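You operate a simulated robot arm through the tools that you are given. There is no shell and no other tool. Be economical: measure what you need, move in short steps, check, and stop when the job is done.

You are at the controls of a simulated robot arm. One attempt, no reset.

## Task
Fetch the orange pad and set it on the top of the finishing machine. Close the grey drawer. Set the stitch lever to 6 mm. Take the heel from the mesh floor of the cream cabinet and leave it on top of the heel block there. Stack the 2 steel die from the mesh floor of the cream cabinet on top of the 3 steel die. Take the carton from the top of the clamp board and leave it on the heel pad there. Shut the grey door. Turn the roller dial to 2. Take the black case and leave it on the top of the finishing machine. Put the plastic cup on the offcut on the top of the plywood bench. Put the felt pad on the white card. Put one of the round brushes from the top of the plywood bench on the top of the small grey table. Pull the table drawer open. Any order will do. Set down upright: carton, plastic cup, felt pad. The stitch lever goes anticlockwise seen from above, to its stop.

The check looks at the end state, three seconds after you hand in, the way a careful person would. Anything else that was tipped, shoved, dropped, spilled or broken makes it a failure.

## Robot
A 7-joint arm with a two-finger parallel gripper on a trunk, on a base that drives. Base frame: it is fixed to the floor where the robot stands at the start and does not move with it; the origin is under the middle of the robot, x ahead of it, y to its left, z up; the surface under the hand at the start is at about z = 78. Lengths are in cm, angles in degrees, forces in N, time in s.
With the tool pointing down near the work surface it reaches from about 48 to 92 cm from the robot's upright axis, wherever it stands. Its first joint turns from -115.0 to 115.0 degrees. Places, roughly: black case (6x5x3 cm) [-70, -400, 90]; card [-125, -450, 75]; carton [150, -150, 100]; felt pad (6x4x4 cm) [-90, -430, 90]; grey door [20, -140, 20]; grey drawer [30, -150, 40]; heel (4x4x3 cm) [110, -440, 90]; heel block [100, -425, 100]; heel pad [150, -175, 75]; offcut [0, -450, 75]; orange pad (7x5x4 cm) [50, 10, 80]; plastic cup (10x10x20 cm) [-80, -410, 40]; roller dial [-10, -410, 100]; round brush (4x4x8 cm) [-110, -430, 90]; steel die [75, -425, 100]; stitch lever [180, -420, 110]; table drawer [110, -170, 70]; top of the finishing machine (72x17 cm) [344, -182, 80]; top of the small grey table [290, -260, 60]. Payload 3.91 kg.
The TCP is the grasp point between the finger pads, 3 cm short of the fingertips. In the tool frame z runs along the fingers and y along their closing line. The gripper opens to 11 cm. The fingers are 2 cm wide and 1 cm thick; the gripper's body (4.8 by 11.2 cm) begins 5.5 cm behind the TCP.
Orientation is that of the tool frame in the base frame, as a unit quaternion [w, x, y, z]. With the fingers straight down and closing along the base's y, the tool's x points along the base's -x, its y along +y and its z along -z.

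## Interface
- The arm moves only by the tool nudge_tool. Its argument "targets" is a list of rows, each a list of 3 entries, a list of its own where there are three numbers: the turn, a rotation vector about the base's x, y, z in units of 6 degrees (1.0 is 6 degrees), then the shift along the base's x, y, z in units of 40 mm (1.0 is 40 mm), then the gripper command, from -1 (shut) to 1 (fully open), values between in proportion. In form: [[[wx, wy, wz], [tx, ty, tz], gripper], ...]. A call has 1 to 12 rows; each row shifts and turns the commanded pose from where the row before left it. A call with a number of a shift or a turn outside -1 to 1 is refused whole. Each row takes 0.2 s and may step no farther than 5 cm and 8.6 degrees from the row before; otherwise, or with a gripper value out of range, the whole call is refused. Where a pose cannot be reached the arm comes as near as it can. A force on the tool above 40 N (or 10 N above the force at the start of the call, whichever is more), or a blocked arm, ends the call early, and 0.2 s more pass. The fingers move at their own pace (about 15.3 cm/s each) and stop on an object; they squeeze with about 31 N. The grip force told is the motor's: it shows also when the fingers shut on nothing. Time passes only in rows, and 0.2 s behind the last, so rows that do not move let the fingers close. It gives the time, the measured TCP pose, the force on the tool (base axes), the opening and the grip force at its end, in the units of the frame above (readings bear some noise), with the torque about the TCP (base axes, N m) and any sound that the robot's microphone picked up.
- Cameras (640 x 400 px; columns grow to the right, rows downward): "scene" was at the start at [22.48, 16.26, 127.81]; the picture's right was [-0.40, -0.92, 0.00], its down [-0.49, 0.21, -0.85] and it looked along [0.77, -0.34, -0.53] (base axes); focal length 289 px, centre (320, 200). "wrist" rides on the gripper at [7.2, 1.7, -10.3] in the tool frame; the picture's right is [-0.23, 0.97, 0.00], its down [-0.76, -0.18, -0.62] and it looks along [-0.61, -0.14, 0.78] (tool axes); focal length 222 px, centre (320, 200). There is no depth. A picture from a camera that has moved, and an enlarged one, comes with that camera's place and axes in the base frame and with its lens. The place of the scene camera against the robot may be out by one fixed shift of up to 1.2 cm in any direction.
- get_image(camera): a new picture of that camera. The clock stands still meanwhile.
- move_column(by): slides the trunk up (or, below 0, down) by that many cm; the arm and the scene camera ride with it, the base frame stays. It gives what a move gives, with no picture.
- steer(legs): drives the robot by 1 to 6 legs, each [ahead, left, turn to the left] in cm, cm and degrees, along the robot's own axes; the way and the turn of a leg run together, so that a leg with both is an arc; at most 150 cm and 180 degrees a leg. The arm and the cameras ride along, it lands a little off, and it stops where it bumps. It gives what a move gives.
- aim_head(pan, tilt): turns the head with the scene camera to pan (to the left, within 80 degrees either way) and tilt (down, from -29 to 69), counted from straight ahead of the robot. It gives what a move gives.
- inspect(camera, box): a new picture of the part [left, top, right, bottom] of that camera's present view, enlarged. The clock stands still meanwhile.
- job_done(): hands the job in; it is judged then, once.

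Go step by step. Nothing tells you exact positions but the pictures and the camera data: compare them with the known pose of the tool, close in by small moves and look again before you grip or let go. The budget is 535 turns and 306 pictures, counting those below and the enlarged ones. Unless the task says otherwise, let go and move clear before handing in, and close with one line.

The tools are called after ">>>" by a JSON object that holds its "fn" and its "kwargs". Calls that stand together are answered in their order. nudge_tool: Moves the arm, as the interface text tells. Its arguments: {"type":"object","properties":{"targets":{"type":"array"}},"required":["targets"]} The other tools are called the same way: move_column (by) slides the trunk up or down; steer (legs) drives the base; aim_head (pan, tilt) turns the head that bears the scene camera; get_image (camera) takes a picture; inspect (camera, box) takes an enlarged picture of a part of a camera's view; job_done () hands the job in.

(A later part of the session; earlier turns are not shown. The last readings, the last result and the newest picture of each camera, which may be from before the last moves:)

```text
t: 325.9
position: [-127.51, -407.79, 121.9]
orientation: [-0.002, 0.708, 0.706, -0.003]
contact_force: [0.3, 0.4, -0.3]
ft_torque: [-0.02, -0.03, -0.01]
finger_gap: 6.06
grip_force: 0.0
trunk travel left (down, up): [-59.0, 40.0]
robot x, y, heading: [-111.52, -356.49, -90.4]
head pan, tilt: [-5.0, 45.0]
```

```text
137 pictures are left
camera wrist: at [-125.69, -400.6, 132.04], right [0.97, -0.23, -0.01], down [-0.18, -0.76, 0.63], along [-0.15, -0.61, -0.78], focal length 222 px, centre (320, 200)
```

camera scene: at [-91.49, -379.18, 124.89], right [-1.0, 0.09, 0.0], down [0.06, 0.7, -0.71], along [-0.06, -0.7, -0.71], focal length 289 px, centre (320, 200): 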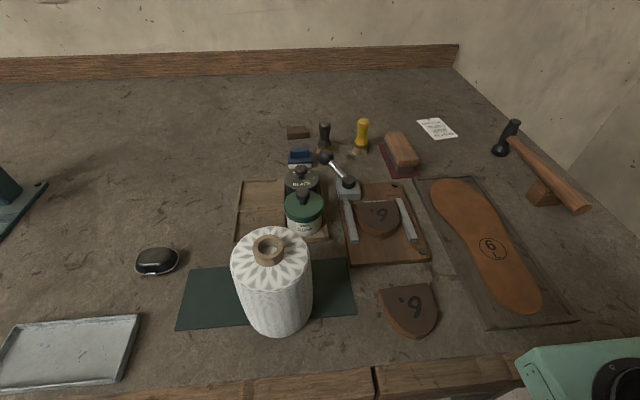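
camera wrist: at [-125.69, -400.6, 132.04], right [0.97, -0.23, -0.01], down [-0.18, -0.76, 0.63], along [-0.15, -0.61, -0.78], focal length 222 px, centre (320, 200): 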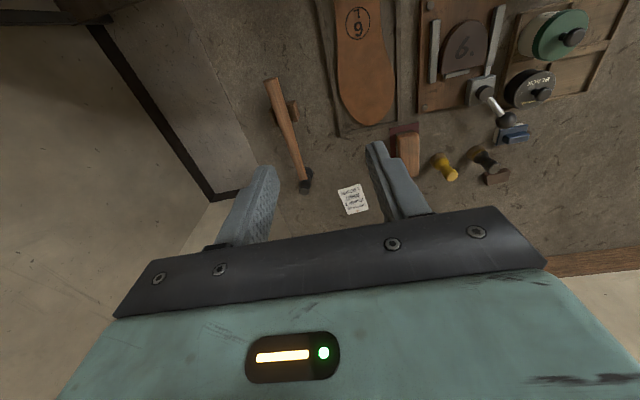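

>>> {"fn": "inspect", "kwargs": {"camera": "scene", "box": [270, 105, 470, 205]}}

>>> {"fn": "inspect", "kwargs": {"camera": "wrist", "box": [380, 80, 560, 200]}}

```text
3.20 times, centred on (370, 155) of scene
camera zoom: at [-91.49, -379.18, 124.89], right [-1.0, 0.09, 0.0], down [0.06, 0.7, -0.71], along [-0.06, -0.7, -0.71], focal length 925 px, centre (160, 344)
```

zoom: 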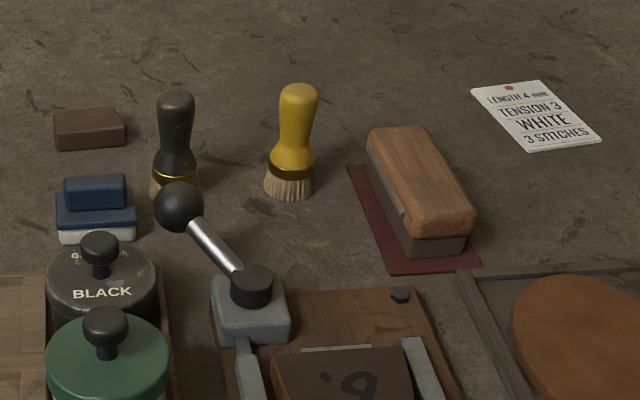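

```text
3.33 times, centred on (470, 140) of wrist
camera zoom: at [-125.69, -400.6, 132.04], right [0.97, -0.23, -0.01], down [-0.18, -0.76, 0.63], along [-0.15, -0.61, -0.78], focal length 740 px, centre (-180, 400)
```

zoom: 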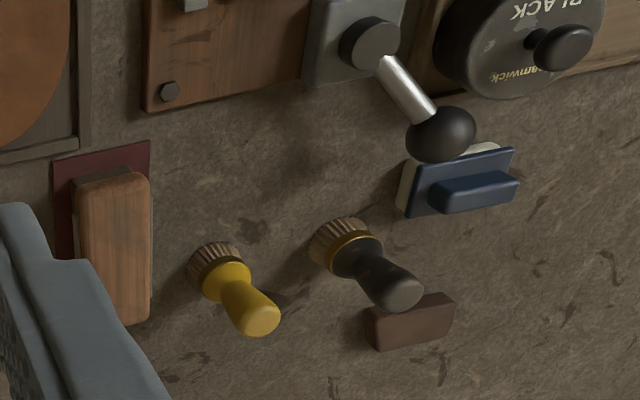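

The felt pad's blue handle top is near [-91.5, -427.5, 89.5], with a brush close on its -x side, so I'll grip it across y. I yaw the tool -90° while moving over it.

>>> {"fn": "nudge_tool", "kwargs": {"targets": [[[0, 0, -1], [0.75, -0.35, 0], 0], [[0, 0, -1], [0.75, -0.35, 0], 0], [[0, 0, -1], [0.75, -0.35, 0], 0], [[0, 0, -1], [0.75, -0.35, 0], 0], [[0, 0, -1], [0.75, -0.35, 0], 0], [[0, 0, -1], [0.75, -0.35, 0], 0], [[0, 0, -1], [0.75, -0.35, 0], 0], [[0, 0, -1], [0.75, -0.35, 0], 0], [[0, 0, -1], [0.75, -0.35, 0], 0], [[0, 0, -1], [0.75, -0.4, 0], 0], [[0, 0, -1], [0.75, -0.5, 0], 0], [[0, 0, -1], [0.75, -0.5, 0], 0]]}}

>>> {"fn": "nudge_tool", "kwargs": {"targets": [[[0, 0, -1], [0, 0, -0.8], 0], [[0, 0, -1], [0, 0, -0.8], 0], [[0, 0, -1], [0, 0, -0.8], 0], [[0, 0, 0], [0, 0, -0.8], 0], [[0, 0, 0], [0, 0, 0], 0]]}}

>>> {"fn": "get_image", "kwargs": {"camera": "wrist"}}

>>> {"fn": "get_image", "kwargs": {"camera": "scene"}}

```text
t: 328.5
position: [-91.45, -425.93, 121.88]
orientation: [-0.004, 0.988, 0.154, -0.002]
contact_force: [-0.9, -0.6, 0.9]
ft_torque: [-0.03, -0.06, -0.01]
finger_gap: 5.5
grip_force: 0.1
trunk travel left (down, up): [-59.0, 40.0]
robot x, y, heading: [-111.57, -355.98, -90.3]
head pan, tilt: [-5.0, 45.0]
```

```text
t: 329.7
position: [-91.33, -426.08, 108.92]
orientation: [-0.004, 1.0, -0.002, -0.001]
contact_force: [-0.6, -0.2, 0.2]
ft_torque: [0.0, 0.02, -0.02]
finger_gap: 5.5
grip_force: 0.0
trunk travel left (down, up): [-59.0, 40.0]
robot x, y, heading: [-110.94, -356.21, -90.1]
head pan, tilt: [-5.0, 45.0]
```

```text
134 pictures are left
camera wrist: at [-84.2, -427.85, 119.19], right [-0.23, -0.97, -0.01], down [-0.76, 0.18, 0.63], along [-0.61, 0.15, -0.78], focal length 222 px, centre (320, 200)
```

wrist: 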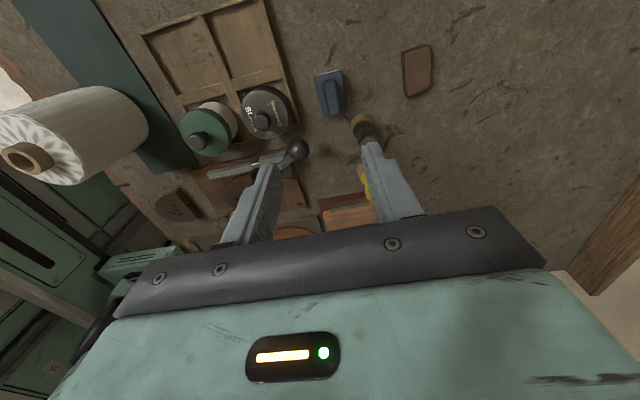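

```text
133 pictures are left
camera scene: at [-91.49, -379.18, 124.89], right [-1.0, 0.09, 0.0], down [0.06, 0.7, -0.71], along [-0.06, -0.7, -0.71], focal length 289 px, centre (320, 200)
```

scene: 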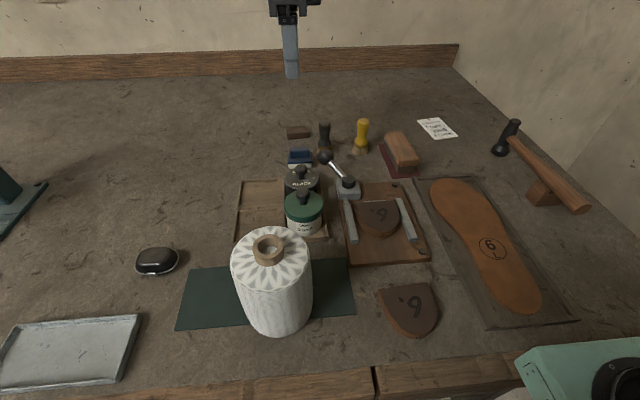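

>>> {"fn": "inspect", "kwargs": {"camera": "wrist", "box": [230, 50, 450, 200]}}

```text
2.67 times, centred on (340, 125) of wrist
camera zoom: at [-84.2, -427.85, 119.19], right [-0.23, -0.97, -0.01], down [-0.76, 0.18, 0.63], along [-0.61, 0.15, -0.78], focal length 592 px, centre (267, 400)
```

zoom: 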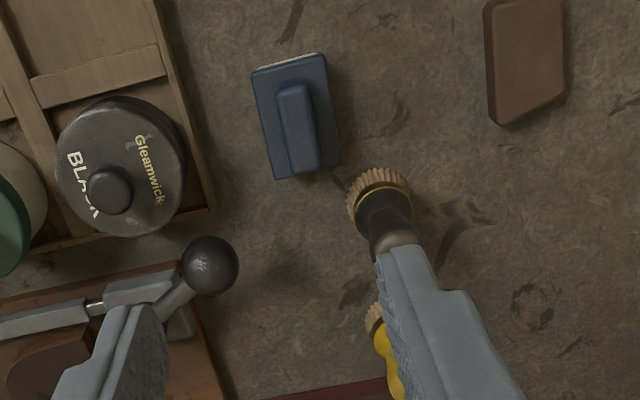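

The pad is square to the axes, middle [-91.8, -427.4]. I descend with a 5 cm opening.

>>> {"fn": "nudge_tool", "kwargs": {"targets": [[[0, 0, 0], [-0.12, -0.33, -0.8], -0.09], [[0, 0, 0], [0, 0, -1], -0.09], [[0, 0, 0], [0, 0, -1], -0.09], [[0, 0, 0], [0, 0, -1], -0.09], [[0, 0, 0], [0, 0, 0], -0.09]]}}

>>> {"fn": "get_image", "kwargs": {"camera": "wrist"}}

>>> {"fn": "inspect", "kwargs": {"camera": "scene", "box": [230, 90, 390, 190]}}

```text
t: 330.9
position: [-92.11, -427.15, 93.67]
orientation: [-0.004, 1.0, -0.001, 0.0]
contact_force: [0.2, -0.1, -0.8]
ft_torque: [0.01, 0.0, 0.01]
finger_gap: 5.03
grip_force: 0.0
trunk travel left (down, up): [-59.0, 40.0]
robot x, y, heading: [-111.33, -356.19, -90.4]
head pan, tilt: [-5.0, 45.0]
```

```text
131 pictures are left
camera wrist: at [-84.81, -429.11, 103.97], right [-0.23, -0.97, -0.01], down [-0.76, 0.18, 0.63], along [-0.61, 0.15, -0.78], focal length 222 px, centre (320, 200)
```

wrist: 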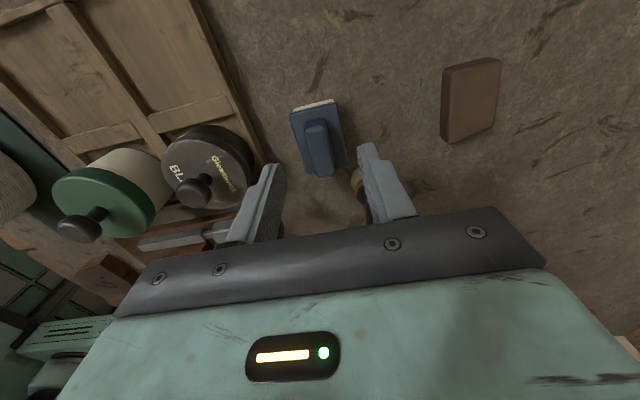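

```text
4.00 times, centred on (310, 140) of scene
camera zoom: at [-91.49, -379.17, 124.89], right [-1.0, 0.09, 0.0], down [0.06, 0.7, -0.71], along [-0.06, -0.7, -0.71], focal length 1156 px, centre (360, 440)
```

zoom: 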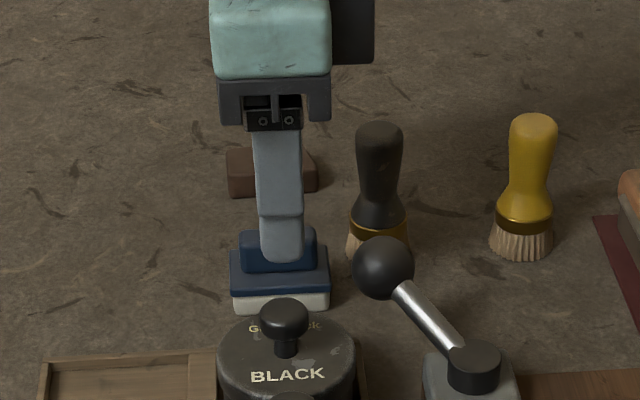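

>>> {"fn": "nudge_tool", "kwargs": {"targets": [[[0, 0, 0], [0.12, -0.03, -0.5], -0.09], [[0, 0, 0], [0, 0, -0.35], -0.09], [[0, 0, 0], [0, 0, -0.2], -0.09], [[0, 0, 0], [0, 0, 0], -0.09]]}}

>>> {"fn": "get_image", "kwargs": {"camera": "wrist"}}

>>> {"fn": "inspect", "kwargs": {"camera": "scene", "box": [230, 90, 390, 190]}}

```text
t: 331.9
position: [-91.61, -427.49, 89.6]
orientation: [-0.005, 1.0, -0.002, -0.001]
contact_force: [-0.3, 0.1, 1.1]
ft_torque: [0.01, -0.01, 0.0]
finger_gap: 5.0
grip_force: 0.1
trunk travel left (down, up): [-59.0, 40.0]
robot x, y, heading: [-111.19, -356.25, -90.3]
head pan, tilt: [-5.0, 45.0]
```

```text
129 pictures are left
camera wrist: at [-84.33, -429.25, 99.82], right [-0.23, -0.97, -0.01], down [-0.76, 0.18, 0.63], along [-0.61, 0.15, -0.78], focal length 222 px, centre (320, 200)
```

wrist: 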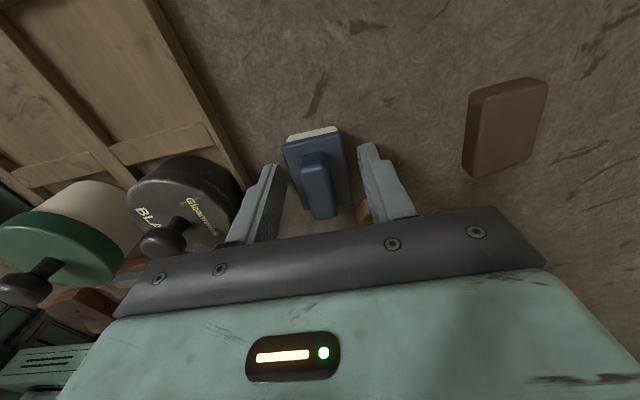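

```text
4.00 times, centred on (310, 140) of scene
camera zoom: at [-91.48, -379.18, 124.89], right [-1.0, 0.09, 0.0], down [0.06, 0.7, -0.71], along [-0.06, -0.7, -0.71], focal length 1156 px, centre (360, 440)
```

zoom: 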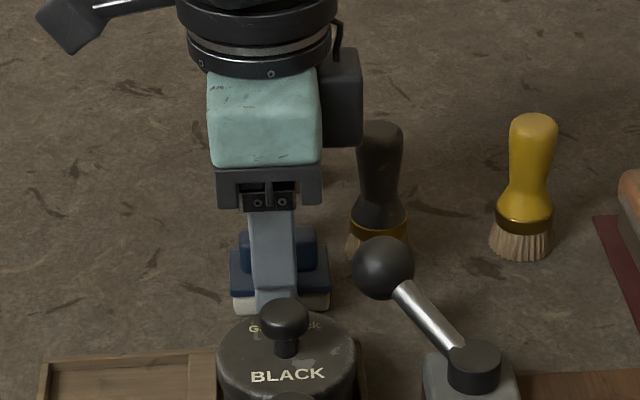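

>>> {"fn": "nudge_tool", "kwargs": {"targets": [[[0, 0, 0], [0, 0, 0], -1], [[0, 0, 0], [0, 0, 0], -1], [[0, 0, 0], [0, 0, 0], -1], [[0, 0, 0], [0, 0, 0.3], -1], [[0, 0, 0], [0, 0, 0.8], -1], [[0, 0, 0], [0, 0, 0.8], -1], [[0, 0, 0], [0, 0, 0], -1]]}}

>>> {"fn": "get_image", "kwargs": {"camera": "wrist"}}

>>> {"fn": "get_image", "kwargs": {"camera": "scene"}}

```text
t: 333.5
position: [-91.46, -427.41, 97.04]
orientation: [-0.004, 1.0, -0.002, -0.001]
contact_force: [-0.3, 0.1, 0.1]
ft_torque: [-0.01, 0.0, 0.0]
finger_gap: 3.47
grip_force: 30.9
trunk travel left (down, up): [-59.0, 40.0]
robot x, y, heading: [-111.28, -356.04, -89.9]
head pan, tilt: [-5.0, 45.0]
```

```text
127 pictures are left
camera wrist: at [-84.24, -429.23, 107.44], right [-0.23, -0.97, -0.01], down [-0.76, 0.18, 0.63], along [-0.61, 0.15, -0.78], focal length 222 px, centre (320, 200)
```

wrist: 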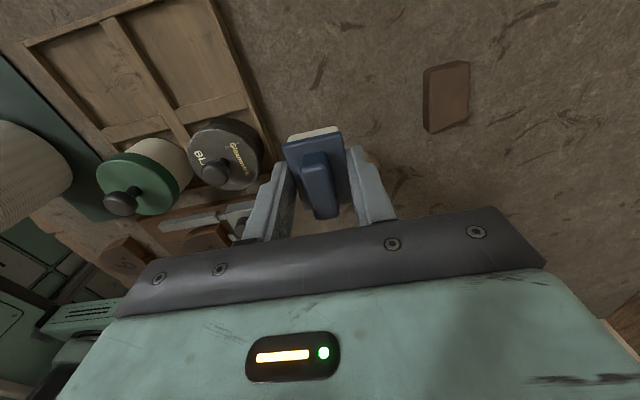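

```text
126 pictures are left
camera scene: at [-91.48, -379.18, 124.88], right [-1.0, 0.09, 0.0], down [0.06, 0.7, -0.71], along [-0.06, -0.7, -0.71], focal length 289 px, centre (320, 200)
```

scene: 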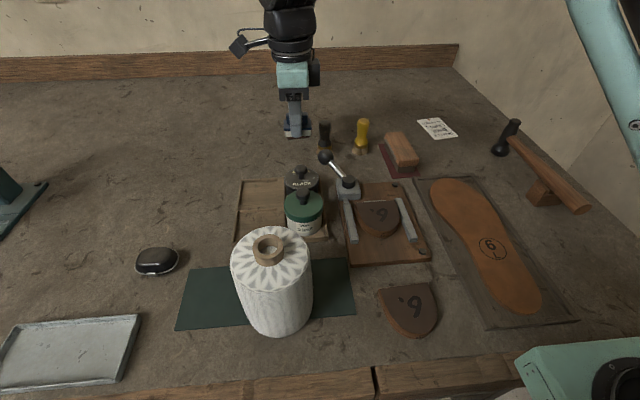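

Held (3.5 cm). I raise it and carry it over to the card near [-126, -439].

>>> {"fn": "nudge_tool", "kwargs": {"targets": [[[0, 0, 0], [0, 0, 0.8], -1], [[0, 0, 0], [0, 0, 0.8], -1], [[0, 0, 0], [-0.9, -0.3, 0], -1], [[0, 0, 0], [-0.9, -0.3, 0], -1], [[0, 0, 0], [-0.9, -0.3, 0], -1], [[0, 0, 0], [-0.9, -0.3, 0], -1], [[0, 0, 0], [-0.9, -0.3, 0], -1], [[0, 0, 0], [-0.9, -0.3, 0], -1], [[0, 0, 0], [-0.9, -0.3, 0], -1], [[0, 0, 0], [-0.9, -0.3, 0], -1], [[0, 0, 0], [-0.9, -0.3, 0], -1], [[0, 0, 0], [0, 0, 0], -1]]}}

>>> {"fn": "get_image", "kwargs": {"camera": "wrist"}}

>>> {"fn": "get_image", "kwargs": {"camera": "scene"}}

```text
t: 336.1
position: [-123.86, -438.31, 103.57]
orientation: [-0.004, 1.0, -0.001, -0.001]
contact_force: [-0.3, -0.5, -0.8]
ft_torque: [-0.01, -0.02, 0.04]
finger_gap: 3.48
grip_force: 31.5
trunk travel left (down, up): [-59.0, 40.0]
robot x, y, heading: [-111.33, -356.37, -90.2]
head pan, tilt: [-5.0, 45.0]
```

```text
125 pictures are left
camera wrist: at [-116.57, -440.1, 113.87], right [-0.23, -0.97, -0.01], down [-0.76, 0.17, 0.63], along [-0.61, 0.15, -0.78], focal length 222 px, centre (320, 200)
```

wrist: 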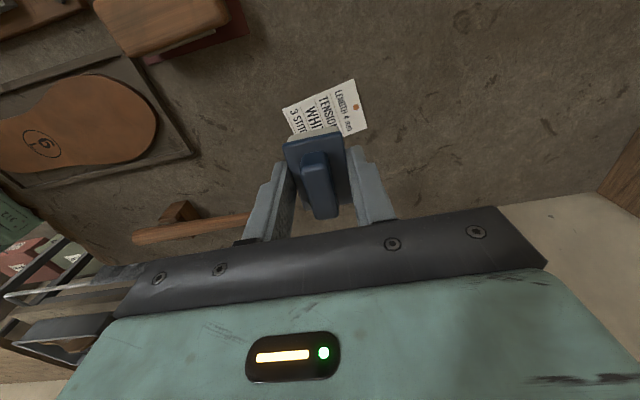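

```text
124 pictures are left
camera scene: at [-91.49, -379.18, 124.89], right [-1.0, 0.09, 0.0], down [0.06, 0.7, -0.71], along [-0.06, -0.7, -0.71], focal length 289 px, centre (320, 200)
```

scene: 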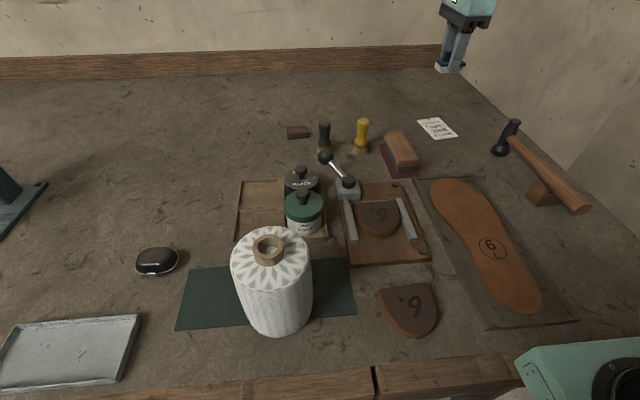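

The card is about 9 x 6 cm, centred at [-126.15, -438.3], long side nearly along y. I rotate the pad +96° so its long side matches.

>>> {"fn": "nudge_tool", "kwargs": {"targets": [[[0, 0, 1], [-0.1, 0, 0], -1], [[0, 0, 1], [-0.1, 0, 0], -1], [[0, 0, 1], [-0.1, 0, 0], -1], [[0, 0, 1], [-0.1, 0, 0], -1], [[0, 0, 1], [-0.1, 0, 0], -1], [[0, 0, 1], [-0.07, 0, 0], -1], [[0, 0, 1], [0, 0, 0], -1], [[0, 0, 1], [0, 0, 0], -1], [[0, 0, 1], [0, 0, 0], -1], [[0, 0, 1], [0, 0, 0], -1], [[0, 0, 1], [0, 0, 0], -1], [[0, 0, 1], [0, 0, 0], -1]]}}

>>> {"fn": "nudge_tool", "kwargs": {"targets": [[[0, 0, 1], [0, 0, 0], -1], [[0, 0, 1], [0, 0, 0], -1], [[0, 0, 1], [0, 0, 0], -1], [[0, 0, 1], [0, 0, 0], -1], [[0, 0, 0], [0, 0, -1], -1], [[0, 0, 0], [0, 0, -1], -1], [[0, 0, 0], [0, 0, 0], -1]]}}

>>> {"fn": "get_image", "kwargs": {"camera": "wrist"}}

>>> {"fn": "inspect", "kwargs": {"camera": "scene", "box": [370, 60, 530, 160]}}

```text
t: 338.7
position: [-126.2, -438.15, 103.59]
orientation: [-0.004, 0.809, 0.587, -0.003]
contact_force: [-0.4, -0.2, -0.1]
ft_torque: [-0.04, 0.01, 0.01]
finger_gap: 3.47
grip_force: 30.8
trunk travel left (down, up): [-59.0, 40.0]
robot x, y, heading: [-111.2, -355.97, -90.4]
head pan, tilt: [-5.0, 45.0]
```

```text
t: 340.3
position: [-126.04, -438.49, 95.5]
orientation: [-0.002, 0.671, 0.742, -0.005]
contact_force: [-0.4, 0.4, -0.9]
ft_torque: [0.01, -0.02, -0.01]
finger_gap: 3.45
grip_force: 31.4
trunk travel left (down, up): [-59.0, 40.0]
robot x, y, heading: [-110.88, -356.29, -90.4]
head pan, tilt: [-5.0, 45.0]
```

```text
123 pictures are left
camera wrist: at [-125.07, -430.94, 105.86], right [0.99, -0.13, -0.01], down [-0.09, -0.77, 0.63], along [-0.09, -0.62, -0.78], focal length 222 px, centre (320, 200)
```

wrist: 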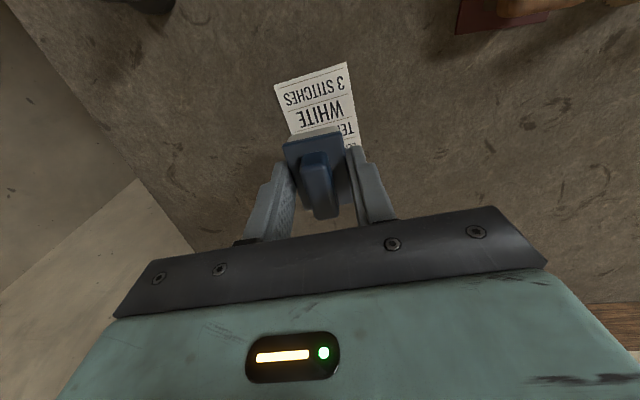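

```text
4.00 times, centred on (450, 110) of scene
camera zoom: at [-91.49, -379.18, 124.89], right [-1.0, 0.09, 0.0], down [0.06, 0.7, -0.71], along [-0.06, -0.7, -0.71], focal length 1156 px, centre (-200, 560)
```

zoom: 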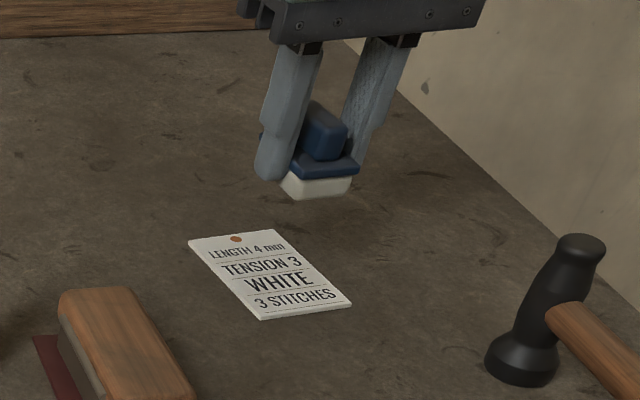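

The pad lines up with the card. I lower it to contact.

>>> {"fn": "nudge_tool", "kwargs": {"targets": [[[0, 0, 0], [0, -0.03, -0.6], -1], [[0, 0, 0], [0, 0, -0.5], -1], [[0, 0, 0], [0, 0, -0.25], -1], [[0, 0, 0], [0, 0, 0], -1]]}}

>>> {"fn": "get_image", "kwargs": {"camera": "wrist"}}

>>> {"fn": "nudge_tool", "kwargs": {"targets": [[[0, 0, 0], [0, 0, -0.08], -1], [[0, 0, 0], [0, 0, -0.06], -1], [[0, 0, 0], [0, 0, 0], -1]]}}

```text
t: 341.3
position: [-126.21, -438.41, 90.15]
orientation: [-0.002, 0.67, 0.742, -0.004]
contact_force: [0.1, -0.3, 0.4]
ft_torque: [0.05, 0.01, 0.0]
finger_gap: 3.46
grip_force: 30.7
trunk travel left (down, up): [-59.0, 40.0]
robot x, y, heading: [-110.84, -356.26, -90.2]
head pan, tilt: [-5.0, 45.0]
```

```text
121 pictures are left
camera wrist: at [-125.16, -431.01, 100.4], right [0.99, -0.13, -0.01], down [-0.09, -0.77, 0.63], along [-0.09, -0.62, -0.78], focal length 222 px, centre (320, 200)
```

wrist: 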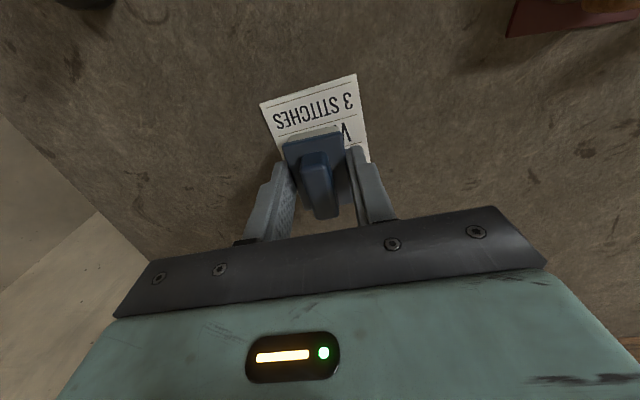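

```text
t: 342.1
position: [-126.11, -438.42, 89.78]
orientation: [-0.001, 0.671, 0.742, -0.005]
contact_force: [0.7, -0.9, 9.6]
ft_torque: [0.05, -0.03, 0.0]
finger_gap: 3.47
grip_force: 31.3
trunk travel left (down, up): [-59.0, 40.0]
robot x, y, heading: [-111.07, -356.01, -90.1]
head pan, tilt: [-5.0, 45.0]
```

>>> {"fn": "nudge_tool", "kwargs": {"targets": [[[0, 0, 0], [0, 0, 0.02], -0.1], [[0, 0, 0], [0, 0, 0], -0.1], [[0, 0, 0], [0, 0, 0.5], -0.1], [[0, 0, 0], [0, 0, 1], -0.1], [[0, 0, 0], [0, 0, 1], -0.1], [[0, 0, 0], [0, 0.5, 0.8], -0.1], [[0, 0, 0], [0, 0.8, 0.6], -0.1], [[0, 0, 0], [0, 0.8, 0.3], -0.1], [[0, 0, 0], [0, 0, 0], -0.1]]}}

>>> {"fn": "inspect", "kwargs": {"camera": "scene", "box": [280, 90, 520, 200]}}

>>> {"fn": "get_image", "kwargs": {"camera": "wrist"}}

```text
t: 344.1
position: [-126.03, -430.04, 106.6]
orientation: [-0.002, 0.671, 0.742, -0.004]
contact_force: [0.2, 0.2, -0.6]
ft_torque: [0.0, -0.01, -0.01]
finger_gap: 4.94
grip_force: 0.1
trunk travel left (down, up): [-59.0, 40.0]
robot x, y, heading: [-111.67, -356.24, -90.4]
head pan, tilt: [-5.0, 45.0]
```

```text
2.67 times, centred on (400, 145) of scene
camera zoom: at [-91.49, -379.19, 124.89], right [-1.0, 0.09, 0.0], down [0.06, 0.7, -0.71], along [-0.06, -0.7, -0.71], focal length 771 px, centre (107, 347)
```

zoom: 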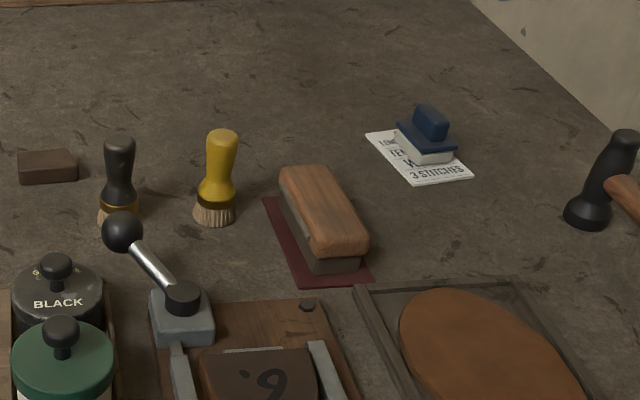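

```text
119 pictures are left
camera wrist: at [-125.15, -422.61, 116.81], right [0.99, -0.13, -0.01], down [-0.1, -0.77, 0.63], along [-0.09, -0.62, -0.78], focal length 222 px, centre (320, 200)
```

wrist: 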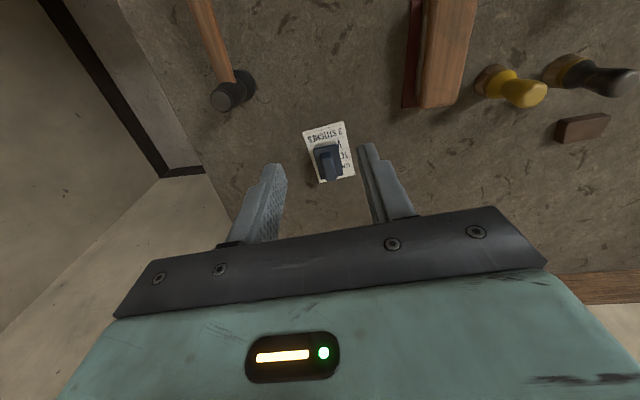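

The felt pad stands on the card. Next the cup: I back off, lower the trunk and look under the bench.

>>> {"fn": "nudge_tool", "kwargs": {"targets": [[[0, 0, -1], [0.3, 0.8, 0.5], 0], [[0, 0, 0], [0.5, 0.8, 0.5], 0], [[0, 0, 0], [0.5, 0.8, 0.3], 0], [[0, 0, 0], [0.5, 0.8, 0], 0], [[0, 0, 0], [0.5, 0.8, 0], 0]]}}

>>> {"fn": "steer", "kwargs": {"legs": [[-42, 0, 0], [0, 30, 0]]}}

>>> {"fn": "move_column", "kwargs": {"by": -40}}

>>> {"fn": "aim_head", "kwargs": {"pan": -10, "tilt": 25}}

>>> {"fn": "get_image", "kwargs": {"camera": "scene"}}

```text
t: 345.3
position: [-116.97, -413.97, 111.85]
orientation: [-0.002, 0.708, 0.706, -0.003]
contact_force: [-0.1, 0.2, 0.1]
ft_torque: [0.02, 0.0, -0.02]
finger_gap: 5.46
grip_force: 0.1
trunk travel left (down, up): [-59.0, 40.0]
robot x, y, heading: [-111.51, -356.2, -90.0]
head pan, tilt: [-5.0, 45.0]
```

```text
t: 349.5
position: [-87.28, -372.15, 111.8]
orientation: [-0.003, 0.71, 0.704, -0.004]
contact_force: [-0.4, 0.6, -0.5]
ft_torque: [0.02, 0.02, 0.0]
finger_gap: 5.5
grip_force: 0.0
trunk travel left (down, up): [-59.0, 40.0]
robot x, y, heading: [-81.63, -314.21, -90.4]
head pan, tilt: [-5.0, 45.0]
```

```text
t: 353.3
position: [-87.26, -372.14, 71.64]
orientation: [-0.003, 0.709, 0.705, -0.005]
contact_force: [0.0, 0.0, 0.5]
ft_torque: [0.03, -0.04, 0.0]
finger_gap: 5.48
grip_force: 0.0
trunk travel left (down, up): [-19.0, 80.0]
robot x, y, heading: [-81.19, -314.0, -90.2]
head pan, tilt: [-5.0, 45.0]
```

```text
t: 354.2
position: [-87.26, -372.21, 71.86]
orientation: [-0.002, 0.709, 0.705, -0.004]
contact_force: [0.0, 0.2, 0.4]
ft_torque: [-0.03, 0.0, -0.01]
finger_gap: 5.49
grip_force: 0.0
trunk travel left (down, up): [-19.0, 80.0]
robot x, y, heading: [-81.36, -314.51, -90.3]
head pan, tilt: [-10.0, 25.0]
```

```text
118 pictures are left
camera scene: at [-62.4, -338.38, 87.94], right [-0.98, 0.18, 0.0], down [0.08, 0.42, -0.91], along [-0.16, -0.89, -0.42], focal length 289 px, centre (320, 200)
```

scene: 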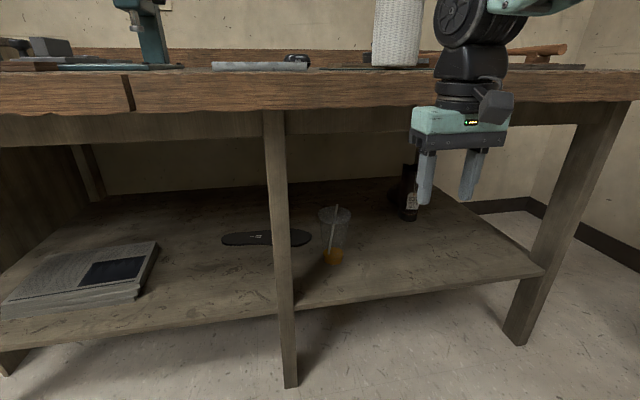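

>>> {"fn": "inspect", "kwargs": {"camera": "scene", "box": [256, 170, 416, 300]}}

>>> {"fn": "move_column", "kwargs": {"by": -18}}

>>> {"fn": "inspect", "kwargs": {"camera": "scene", "box": [256, 70, 416, 240]}}

```text
3.08 times, centred on (336, 235) of scene
camera zoom: at [-62.4, -338.38, 87.94], right [-0.98, 0.18, 0.0], down [0.08, 0.42, -0.91], along [-0.16, -0.89, -0.42], focal length 889 px, centre (271, 92)
```

zoom: 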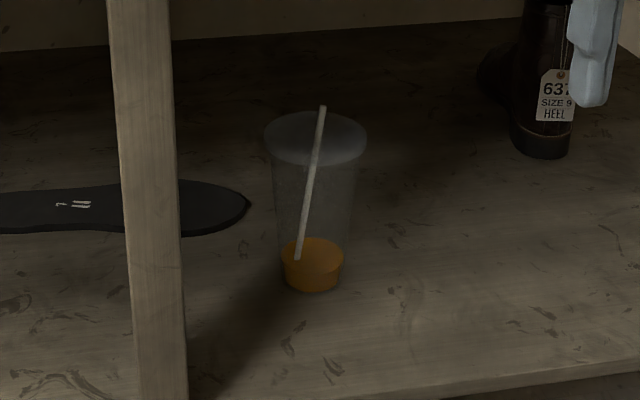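

```text
t: 356.2
position: [-87.15, -372.12, 53.74]
orientation: [-0.003, 0.71, 0.705, -0.003]
contact_force: [-0.4, 0.5, 0.5]
ft_torque: [0.0, 0.0, 0.02]
finger_gap: 5.52
grip_force: 0.0
trunk travel left (down, up): [-1.0, 98.0]
robot x, y, heading: [-81.55, -314.31, -90.4]
head pan, tilt: [-10.0, 25.0]
```

```text
2.35 times, centred on (336, 155) of scene
camera zoom: at [-62.4, -338.38, 69.95], right [-0.98, 0.18, 0.0], down [0.08, 0.42, -0.91], along [-0.16, -0.89, -0.42], focal length 680 px, centre (282, 306)
```

zoom: 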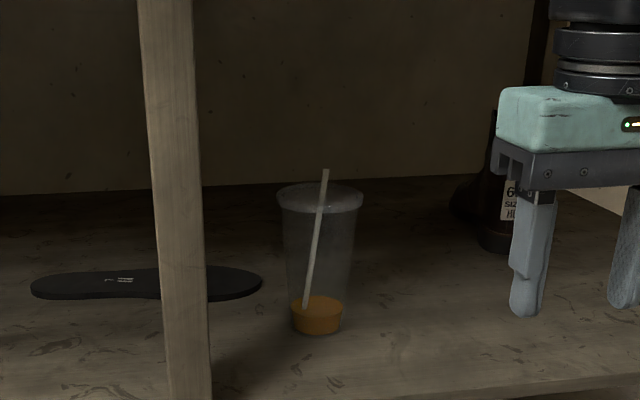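

The cup (clear, orange drink, straw) stands at about [-78, -407], base z 35, rim z 50.5, rim ≈ 9 cm wide. I try a strongly forward-tilted tool here in free space first.

>>> {"fn": "nudge_tool", "kwargs": {"targets": [[[-1, 0, 0], [0.2, 0, 0], 1], [[-1, 0, 0], [0.2, 0, 0], 1], [[-1, 0, 0], [0.2, 0, 0], 1], [[-1, 0, 0], [0.2, 0, 0], 1], [[-1, 0, 0], [0.2, 0, 0], 1], [[-1, 0, 0], [0.2, 0, 0], 1], [[-1, 0, 0], [0.2, 0, 0], 1], [[-1, 0, 0], [0.2, 0, 0], 1], [[-1, 0, 0], [0.2, 0, 0], 1], [[-1, 0, 0], [0.2, 0, 0], 1], [[0, 0, 0], [0, 0, 0], 1]]}}

>>> {"fn": "get_image", "kwargs": {"camera": "scene"}}

```text
t: 358.6
position: [-79.13, -372.3, 53.64]
orientation: [0.351, 0.617, 0.609, -0.353]
contact_force: [-0.6, 0.2, 0.5]
ft_torque: [-0.02, -0.01, 0.05]
finger_gap: 11.02
grip_force: 0.1
trunk travel left (down, up): [-1.0, 98.0]
robot x, y, heading: [-80.79, -314.26, -90.8]
head pan, tilt: [-10.0, 25.0]
```

```text
115 pictures are left
camera scene: at [-62.46, -338.5, 69.9], right [-0.98, 0.18, 0.0], down [0.08, 0.42, -0.91], along [-0.16, -0.89, -0.42], focal length 289 px, centre (320, 200)
```

scene: 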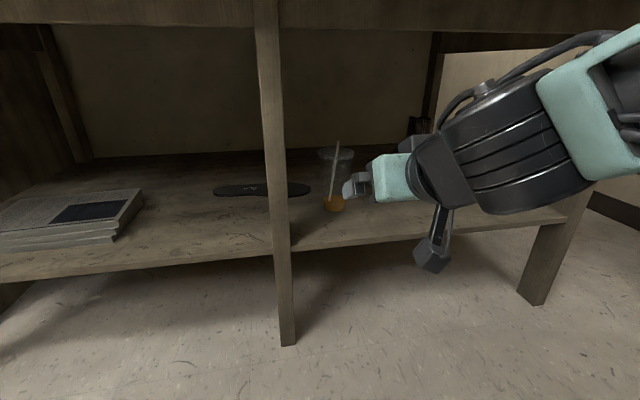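

Tilt 60° works here. I test going down to z 44 before entering.

>>> {"fn": "nudge_tool", "kwargs": {"targets": [[[0, 0, 0], [0, 0, -0.6], 1], [[0, 0, 0], [0, 0, -0.6], 1], [[0, 0, 0], [0, 0, -0.6], 1], [[0, 0, 0], [0, 0, -0.5], 1], [[0, 0, 0], [0, 0, 0], 1]]}}

>>> {"fn": "get_image", "kwargs": {"camera": "wrist"}}

```text
t: 359.8
position: [-77.74, -373.87, 45.71]
orientation: [0.353, 0.616, 0.609, -0.355]
contact_force: [-0.6, 0.3, 0.5]
ft_torque: [-0.01, 0.01, 0.0]
finger_gap: 11.0
grip_force: 0.0
out of reach, approached as far as the arm can: row 3, 4
trunk travel left (down, up): [-1.0, 98.0]
robot x, y, heading: [-81.09, -314.12, -90.3]
head pan, tilt: [-10.0, 25.0]
```

```text
114 pictures are left
camera wrist: at [-75.94, -361.28, 44.53], right [0.97, -0.12, 0.2], down [-0.18, 0.16, 0.97], along [-0.15, -0.98, 0.14], focal length 222 px, centre (320, 200)
```

wrist: 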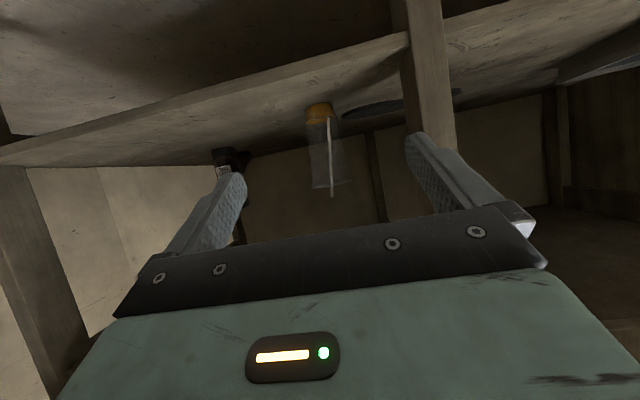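

The limit is z ≈ 45.7, fine for gripping the upper cup. I test extending the arm (rather than driving) to keep the forearm away from the bench edge.

>>> {"fn": "nudge_tool", "kwargs": {"targets": [[[0, 0, 0], [0, -0.7, 0.05], 1], [[0, 0, 0], [0, -0.7, 0.05], 1], [[0, 0, 0], [0, -0.7, 0.05], 1], [[0, 0, 0], [0, 0, 0], 1]]}}

>>> {"fn": "aim_head", "kwargs": {"pan": -35, "tilt": 25}}

>>> {"fn": "get_image", "kwargs": {"camera": "scene"}}

```text
t: 360.8
position: [-77.87, -382.2, 46.26]
orientation: [0.353, 0.616, 0.608, -0.355]
contact_force: [0.8, -0.1, 0.7]
ft_torque: [-0.01, -0.03, -0.01]
finger_gap: 10.99
grip_force: 0.0
trunk travel left (down, up): [-1.0, 98.0]
robot x, y, heading: [-81.3, -314.25, -90.4]
head pan, tilt: [-10.0, 25.0]
```

```text
t: 361.7
position: [-77.76, -382.2, 46.35]
orientation: [0.353, 0.616, 0.608, -0.355]
contact_force: [0.5, 0.5, 0.6]
ft_torque: [-0.02, -0.01, 0.0]
finger_gap: 10.99
grip_force: 0.0
trunk travel left (down, up): [-1.0, 98.0]
robot x, y, heading: [-80.98, -314.3, -90.5]
head pan, tilt: [-35.0, 25.0]
```

```text
113 pictures are left
camera scene: at [-66.07, -336.83, 69.95], right [-0.82, 0.58, 0.0], down [0.24, 0.34, -0.91], along [-0.52, -0.74, -0.42], focal length 289 px, centre (320, 200)
```

scene: 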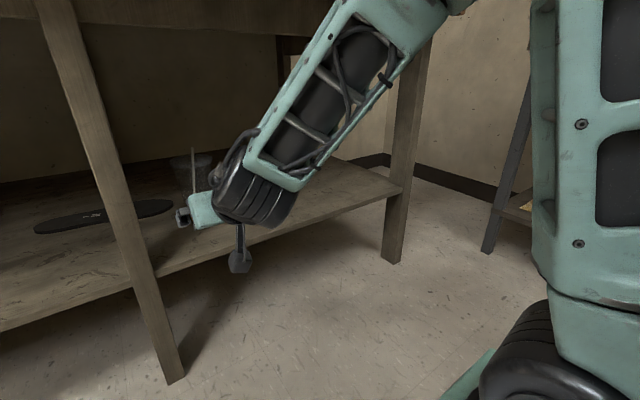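

Extension works. I extend further (the area ahead at z 46 is open between shelf and top) and check the elbow.

>>> {"fn": "nudge_tool", "kwargs": {"targets": [[[0, 0, 0], [0, -0.5, 0], 1], [[0, 0, 0], [0, -0.5, 0], 1], [[0, 0, 0], [0, -0.5, 0], 1], [[0, 0, 0], [0, -0.5, 0], 1], [[0, 0, 0], [0, 0, 0], 1]]}}

>>> {"fn": "get_image", "kwargs": {"camera": "scene"}}

>>> {"fn": "get_image", "kwargs": {"camera": "wrist"}}

```text
t: 362.9
position: [-77.87, -390.24, 46.18]
orientation: [0.353, 0.615, 0.609, -0.355]
contact_force: [-0.5, -0.5, -0.3]
ft_torque: [0.0, -0.01, -0.03]
finger_gap: 11.02
grip_force: 0.1
trunk travel left (down, up): [-1.0, 98.0]
robot x, y, heading: [-81.28, -314.4, -90.6]
head pan, tilt: [-35.0, 25.0]
```

```text
112 pictures are left
camera scene: at [-66.08, -336.82, 69.95], right [-0.81, 0.58, 0.0], down [0.24, 0.34, -0.91], along [-0.53, -0.74, -0.42], focal length 289 px, centre (320, 200)
```

scene: 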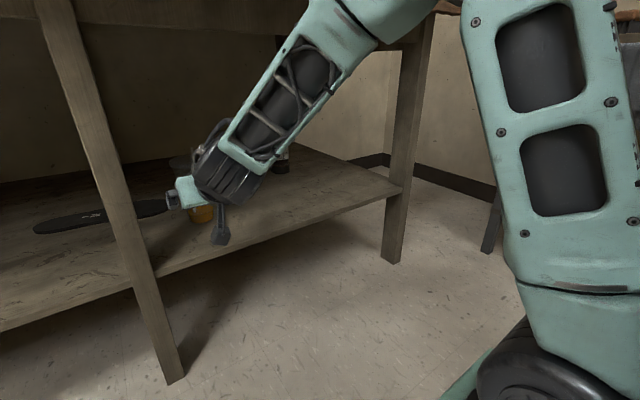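

```text
111 pictures are left
camera wrist: at [-76.07, -377.74, 45.07], right [0.97, -0.12, 0.2], down [-0.18, 0.16, 0.97], along [-0.15, -0.98, 0.14], focal length 222 px, centre (320, 200)
```

wrist: 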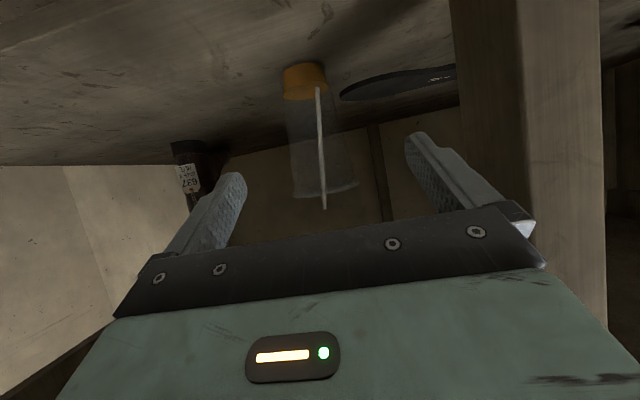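

The cup is at x ≈ -79.3 and the bench post clears the left finger. I shift slightly and extend another 8 cm.

>>> {"fn": "nudge_tool", "kwargs": {"targets": [[[0, 0, 0], [-0.18, -0.3, 0], 1], [[0, 0, 0], [-0.18, -0.4, 0], 1], [[0, 0, 0], [0, -0.5, 0], 1], [[0, 0, 0], [0, -0.5, 0], 1], [[0, 0, 0], [0, -0.3, 0], 1], [[0, 0, 0], [0, 0, 0], 1]]}}

>>> {"fn": "get_image", "kwargs": {"camera": "scene"}}

>>> {"fn": "get_image", "kwargs": {"camera": "wrist"}}

```text
t: 364.3
position: [-79.26, -398.31, 46.27]
orientation: [0.353, 0.615, 0.609, -0.355]
contact_force: [-0.3, 0.7, 0.2]
ft_torque: [-0.01, 0.0, 0.02]
finger_gap: 10.99
grip_force: 0.1
trunk travel left (down, up): [-1.0, 98.0]
robot x, y, heading: [-81.29, -314.25, -90.4]
head pan, tilt: [-35.0, 25.0]
```

```text
110 pictures are left
camera scene: at [-66.08, -336.82, 69.95], right [-0.81, 0.58, 0.0], down [0.24, 0.34, -0.91], along [-0.53, -0.74, -0.42], focal length 289 px, centre (320, 200)
```

scene: 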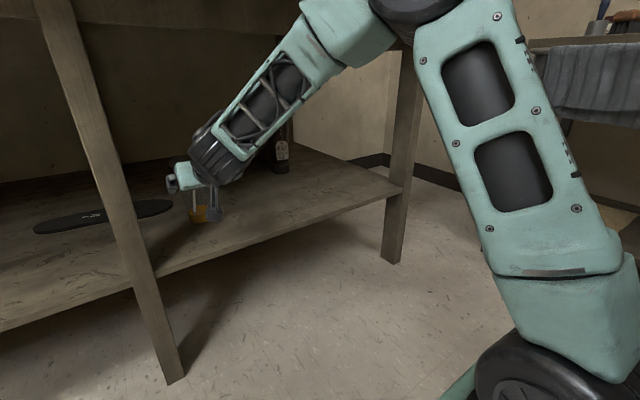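

```text
109 pictures are left
camera wrist: at [-77.47, -385.75, 45.11], right [0.97, -0.12, 0.2], down [-0.18, 0.16, 0.97], along [-0.15, -0.98, 0.14], focal length 222 px, centre (320, 200)
```

wrist: 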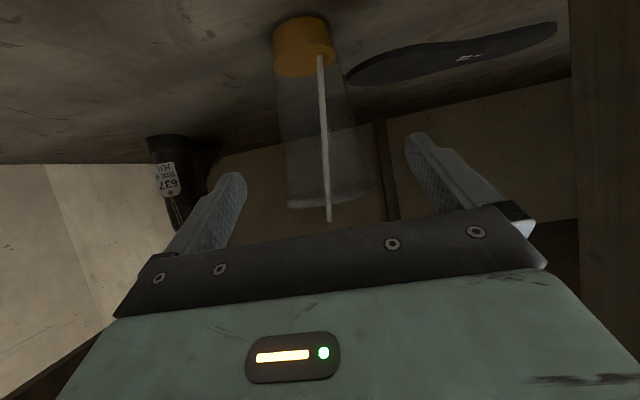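

Now I drive the base ahead 7 cm so the fingers pass the cup's sides.

>>> {"fn": "steer", "kwargs": {"legs": [[7, 0, 0]]}}

>>> {"fn": "get_image", "kwargs": {"camera": "wrist"}}

>>> {"fn": "get_image", "kwargs": {"camera": "scene"}}

```text
t: 365.3
position: [-79.31, -405.16, 46.33]
orientation: [0.353, 0.615, 0.608, -0.355]
contact_force: [0.4, 0.4, 0.1]
ft_torque: [0.02, 0.0, 0.03]
finger_gap: 10.99
grip_force: 0.0
trunk travel left (down, up): [-1.0, 98.0]
robot x, y, heading: [-81.24, -321.53, -90.3]
head pan, tilt: [-35.0, 25.0]
```

```text
108 pictures are left
camera wrist: at [-77.5, -392.69, 45.11], right [0.97, -0.12, 0.2], down [-0.18, 0.16, 0.97], along [-0.15, -0.98, 0.14], focal length 222 px, centre (320, 200)
```

wrist: 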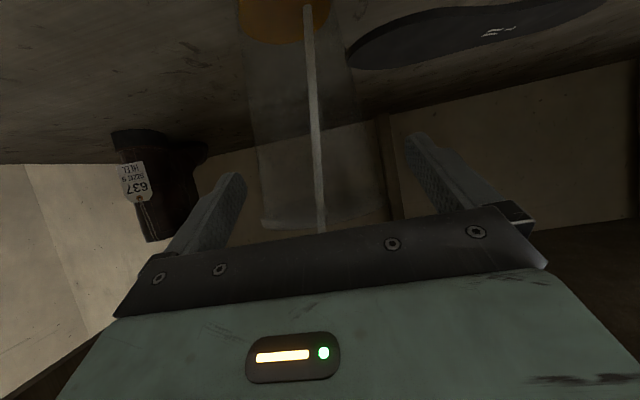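

```text
107 pictures are left
camera scene: at [-66.12, -343.78, 69.95], right [-0.81, 0.58, 0.0], down [0.24, 0.34, -0.91], along [-0.53, -0.74, -0.42], focal length 289 px, centre (320, 200)
```

scene: 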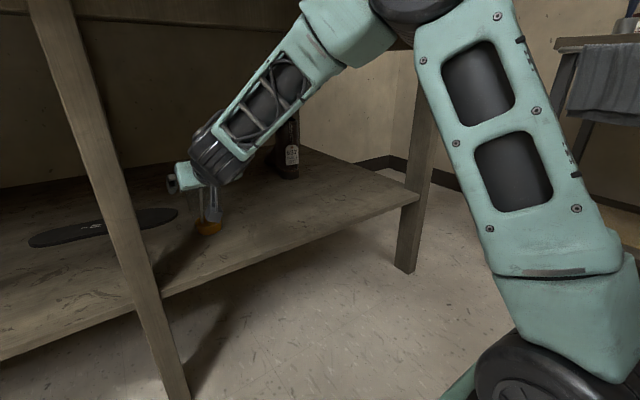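

The cup is centred between the fingers. I close on it and check.

>>> {"fn": "nudge_tool", "kwargs": {"targets": [[[0, 0, 0], [0, -0.05, 0], 0.6], [[0, 0, 0], [0, 0, 0], 0.4], [[0, 0, 0], [0, 0, 0], 0.2], [[0, 0, 0], [0, 0, 0], -0.3], [[0, 0, 0], [0, 0, 0], -0.6], [[0, 0, 0], [0, 0, 0], -1], [[0, 0, 0], [0, 0, 0], -1]]}}

>>> {"fn": "get_image", "kwargs": {"camera": "wrist"}}

>>> {"fn": "inspect", "kwargs": {"camera": "scene", "box": [140, 90, 332, 260]}}

```text
t: 366.9
position: [-79.34, -405.5, 46.33]
orientation: [0.353, 0.615, 0.609, -0.355]
contact_force: [-1.2, -0.9, 0.8]
ft_torque: [-0.09, 0.01, -0.03]
finger_gap: 8.1
grip_force: 30.7
trunk travel left (down, up): [-1.0, 98.0]
robot x, y, heading: [-81.18, -321.34, -90.4]
head pan, tilt: [-35.0, 25.0]
```

```text
106 pictures are left
camera wrist: at [-77.51, -392.88, 45.12], right [0.97, -0.12, 0.2], down [-0.18, 0.16, 0.97], along [-0.15, -0.98, 0.14], focal length 222 px, centre (320, 200)
```

wrist: 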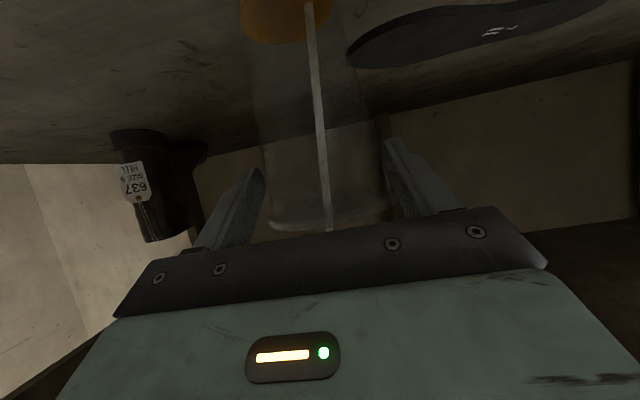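

```text
2.35 times, centred on (236, 175) of scene
camera zoom: at [-66.12, -343.78, 69.95], right [-0.81, 0.58, 0.0], down [0.24, 0.34, -0.91], along [-0.53, -0.74, -0.42], focal length 680 px, centre (518, 259)
```

zoom: 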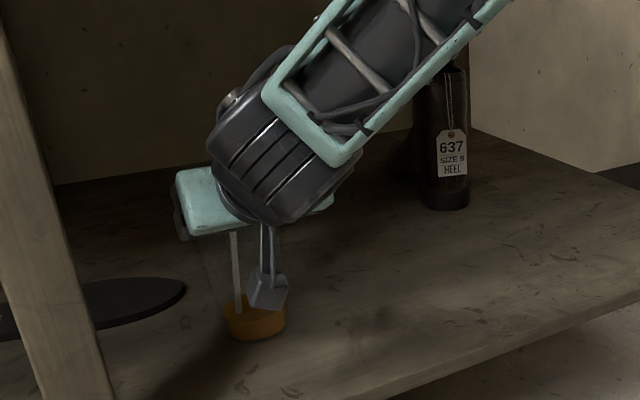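

Gripped at 8.1 cm. I lift 3 cm with the trunk, check, then back straight out.

>>> {"fn": "move_column", "kwargs": {"by": 3}}

>>> {"fn": "get_image", "kwargs": {"camera": "scene"}}

>>> {"fn": "steer", "kwargs": {"legs": [[-45, 0, 0]]}}

>>> {"fn": "get_image", "kwargs": {"camera": "scene"}}

```text
t: 367.6
position: [-79.23, -405.48, 49.24]
orientation: [0.353, 0.615, 0.608, -0.355]
contact_force: [1.0, 0.3, -2.2]
ft_torque: [0.02, 0.03, -0.02]
finger_gap: 8.12
grip_force: 31.1
trunk travel left (down, up): [-4.0, 95.0]
robot x, y, heading: [-81.08, -321.03, -90.5]
head pan, tilt: [-35.0, 25.0]
```

```text
104 pictures are left
camera scene: at [-66.12, -343.78, 72.95], right [-0.81, 0.58, 0.0], down [0.24, 0.34, -0.91], along [-0.53, -0.74, -0.42], focal length 289 px, centre (320, 200)
```

scene: 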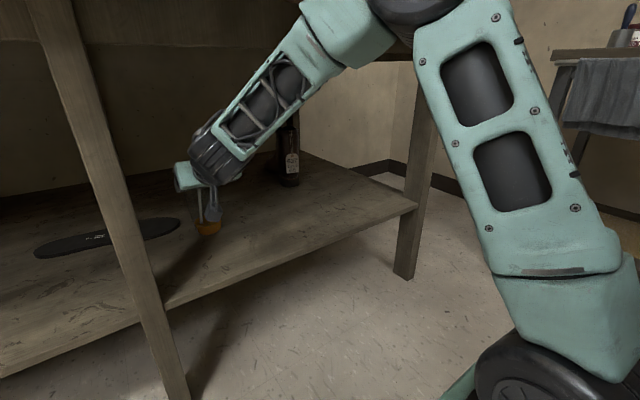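

```text
t: 370.4
position: [-79.05, -360.17, 49.25]
orientation: [0.353, 0.616, 0.609, -0.354]
contact_force: [-0.4, 0.2, -1.1]
ft_torque: [0.0, -0.02, -0.02]
finger_gap: 8.1
grip_force: 30.9
trunk travel left (down, up): [-4.0, 95.0]
robot x, y, heading: [-80.56, -275.87, -90.5]
head pan, tilt: [-35.0, 25.0]
```

```text
103 pictures are left
camera scene: at [-65.8, -298.51, 72.94], right [-0.81, 0.58, 0.0], down [0.25, 0.34, -0.91], along [-0.53, -0.74, -0.42], focal length 289 px, centre (320, 200)
```

scene: 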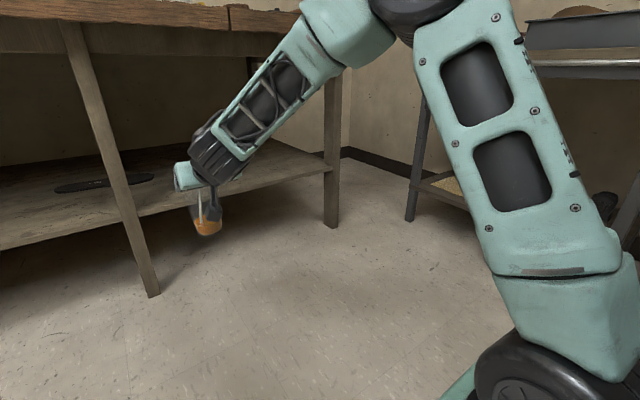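

Cup out safely. I raise the trunk and move left toward the offcut end of the bench.

>>> {"fn": "move_column", "kwargs": {"by": 35}}

>>> {"fn": "move_column", "kwargs": {"by": 32}}

>>> {"fn": "steer", "kwargs": {"legs": [[0, 86, 0], [25, 0, 0]]}}

>>> {"fn": "aim_head", "kwargs": {"pan": -10, "tilt": 30}}

>>> {"fn": "get_image", "kwargs": {"camera": "scene"}}

```text
t: 373.8
position: [-79.04, -360.06, 84.21]
orientation: [0.353, 0.616, 0.608, -0.356]
contact_force: [0.8, 0.1, -1.0]
ft_torque: [0.02, 0.01, 0.01]
finger_gap: 8.1
grip_force: 31.0
trunk travel left (down, up): [-39.0, 60.0]
robot x, y, heading: [-80.77, -276.1, -90.4]
head pan, tilt: [-35.0, 25.0]
```

```text
t: 376.9
position: [-79.01, -360.21, 116.32]
orientation: [0.354, 0.615, 0.608, -0.356]
contact_force: [-0.3, 0.7, -1.7]
ft_torque: [0.04, 0.02, 0.01]
finger_gap: 8.08
grip_force: 31.2
trunk travel left (down, up): [-71.0, 28.0]
robot x, y, heading: [-80.78, -276.22, -90.6]
head pan, tilt: [-35.0, 25.0]
```

```text
t: 382.9
position: [6.32, -386.12, 116.3]
orientation: [0.353, 0.616, 0.608, -0.355]
contact_force: [0.1, 0.4, -1.5]
ft_torque: [0.04, -0.02, 0.03]
finger_gap: 8.07
grip_force: 31.2
trunk travel left (down, up): [-71.0, 28.0]
robot x, y, heading: [5.07, -301.87, -90.4]
head pan, tilt: [-35.0, 25.0]
```

```text
t: 383.8
position: [6.38, -385.93, 116.2]
orientation: [0.353, 0.616, 0.608, -0.355]
contact_force: [0.7, 0.4, -0.8]
ft_torque: [0.04, -0.04, 0.0]
finger_gap: 8.09
grip_force: 31.0
trunk travel left (down, up): [-71.0, 28.0]
robot x, y, heading: [4.66, -301.86, -90.6]
head pan, tilt: [-10.0, 30.0]
```

```text
102 pictures are left
camera scene: at [23.46, -325.82, 139.15], right [-0.98, 0.18, 0.0], down [0.09, 0.49, -0.87], along [-0.16, -0.85, -0.5], focal length 289 px, centre (320, 200)
```

scene: 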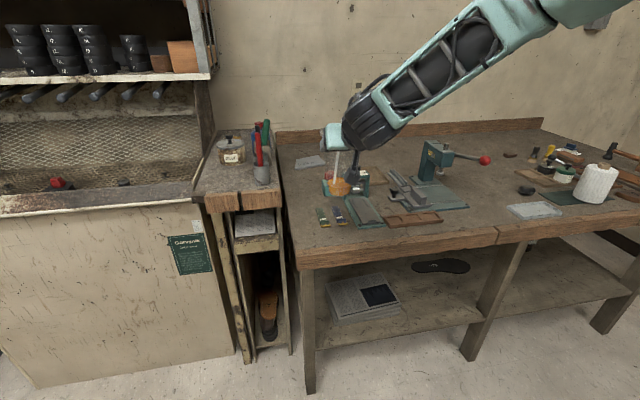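

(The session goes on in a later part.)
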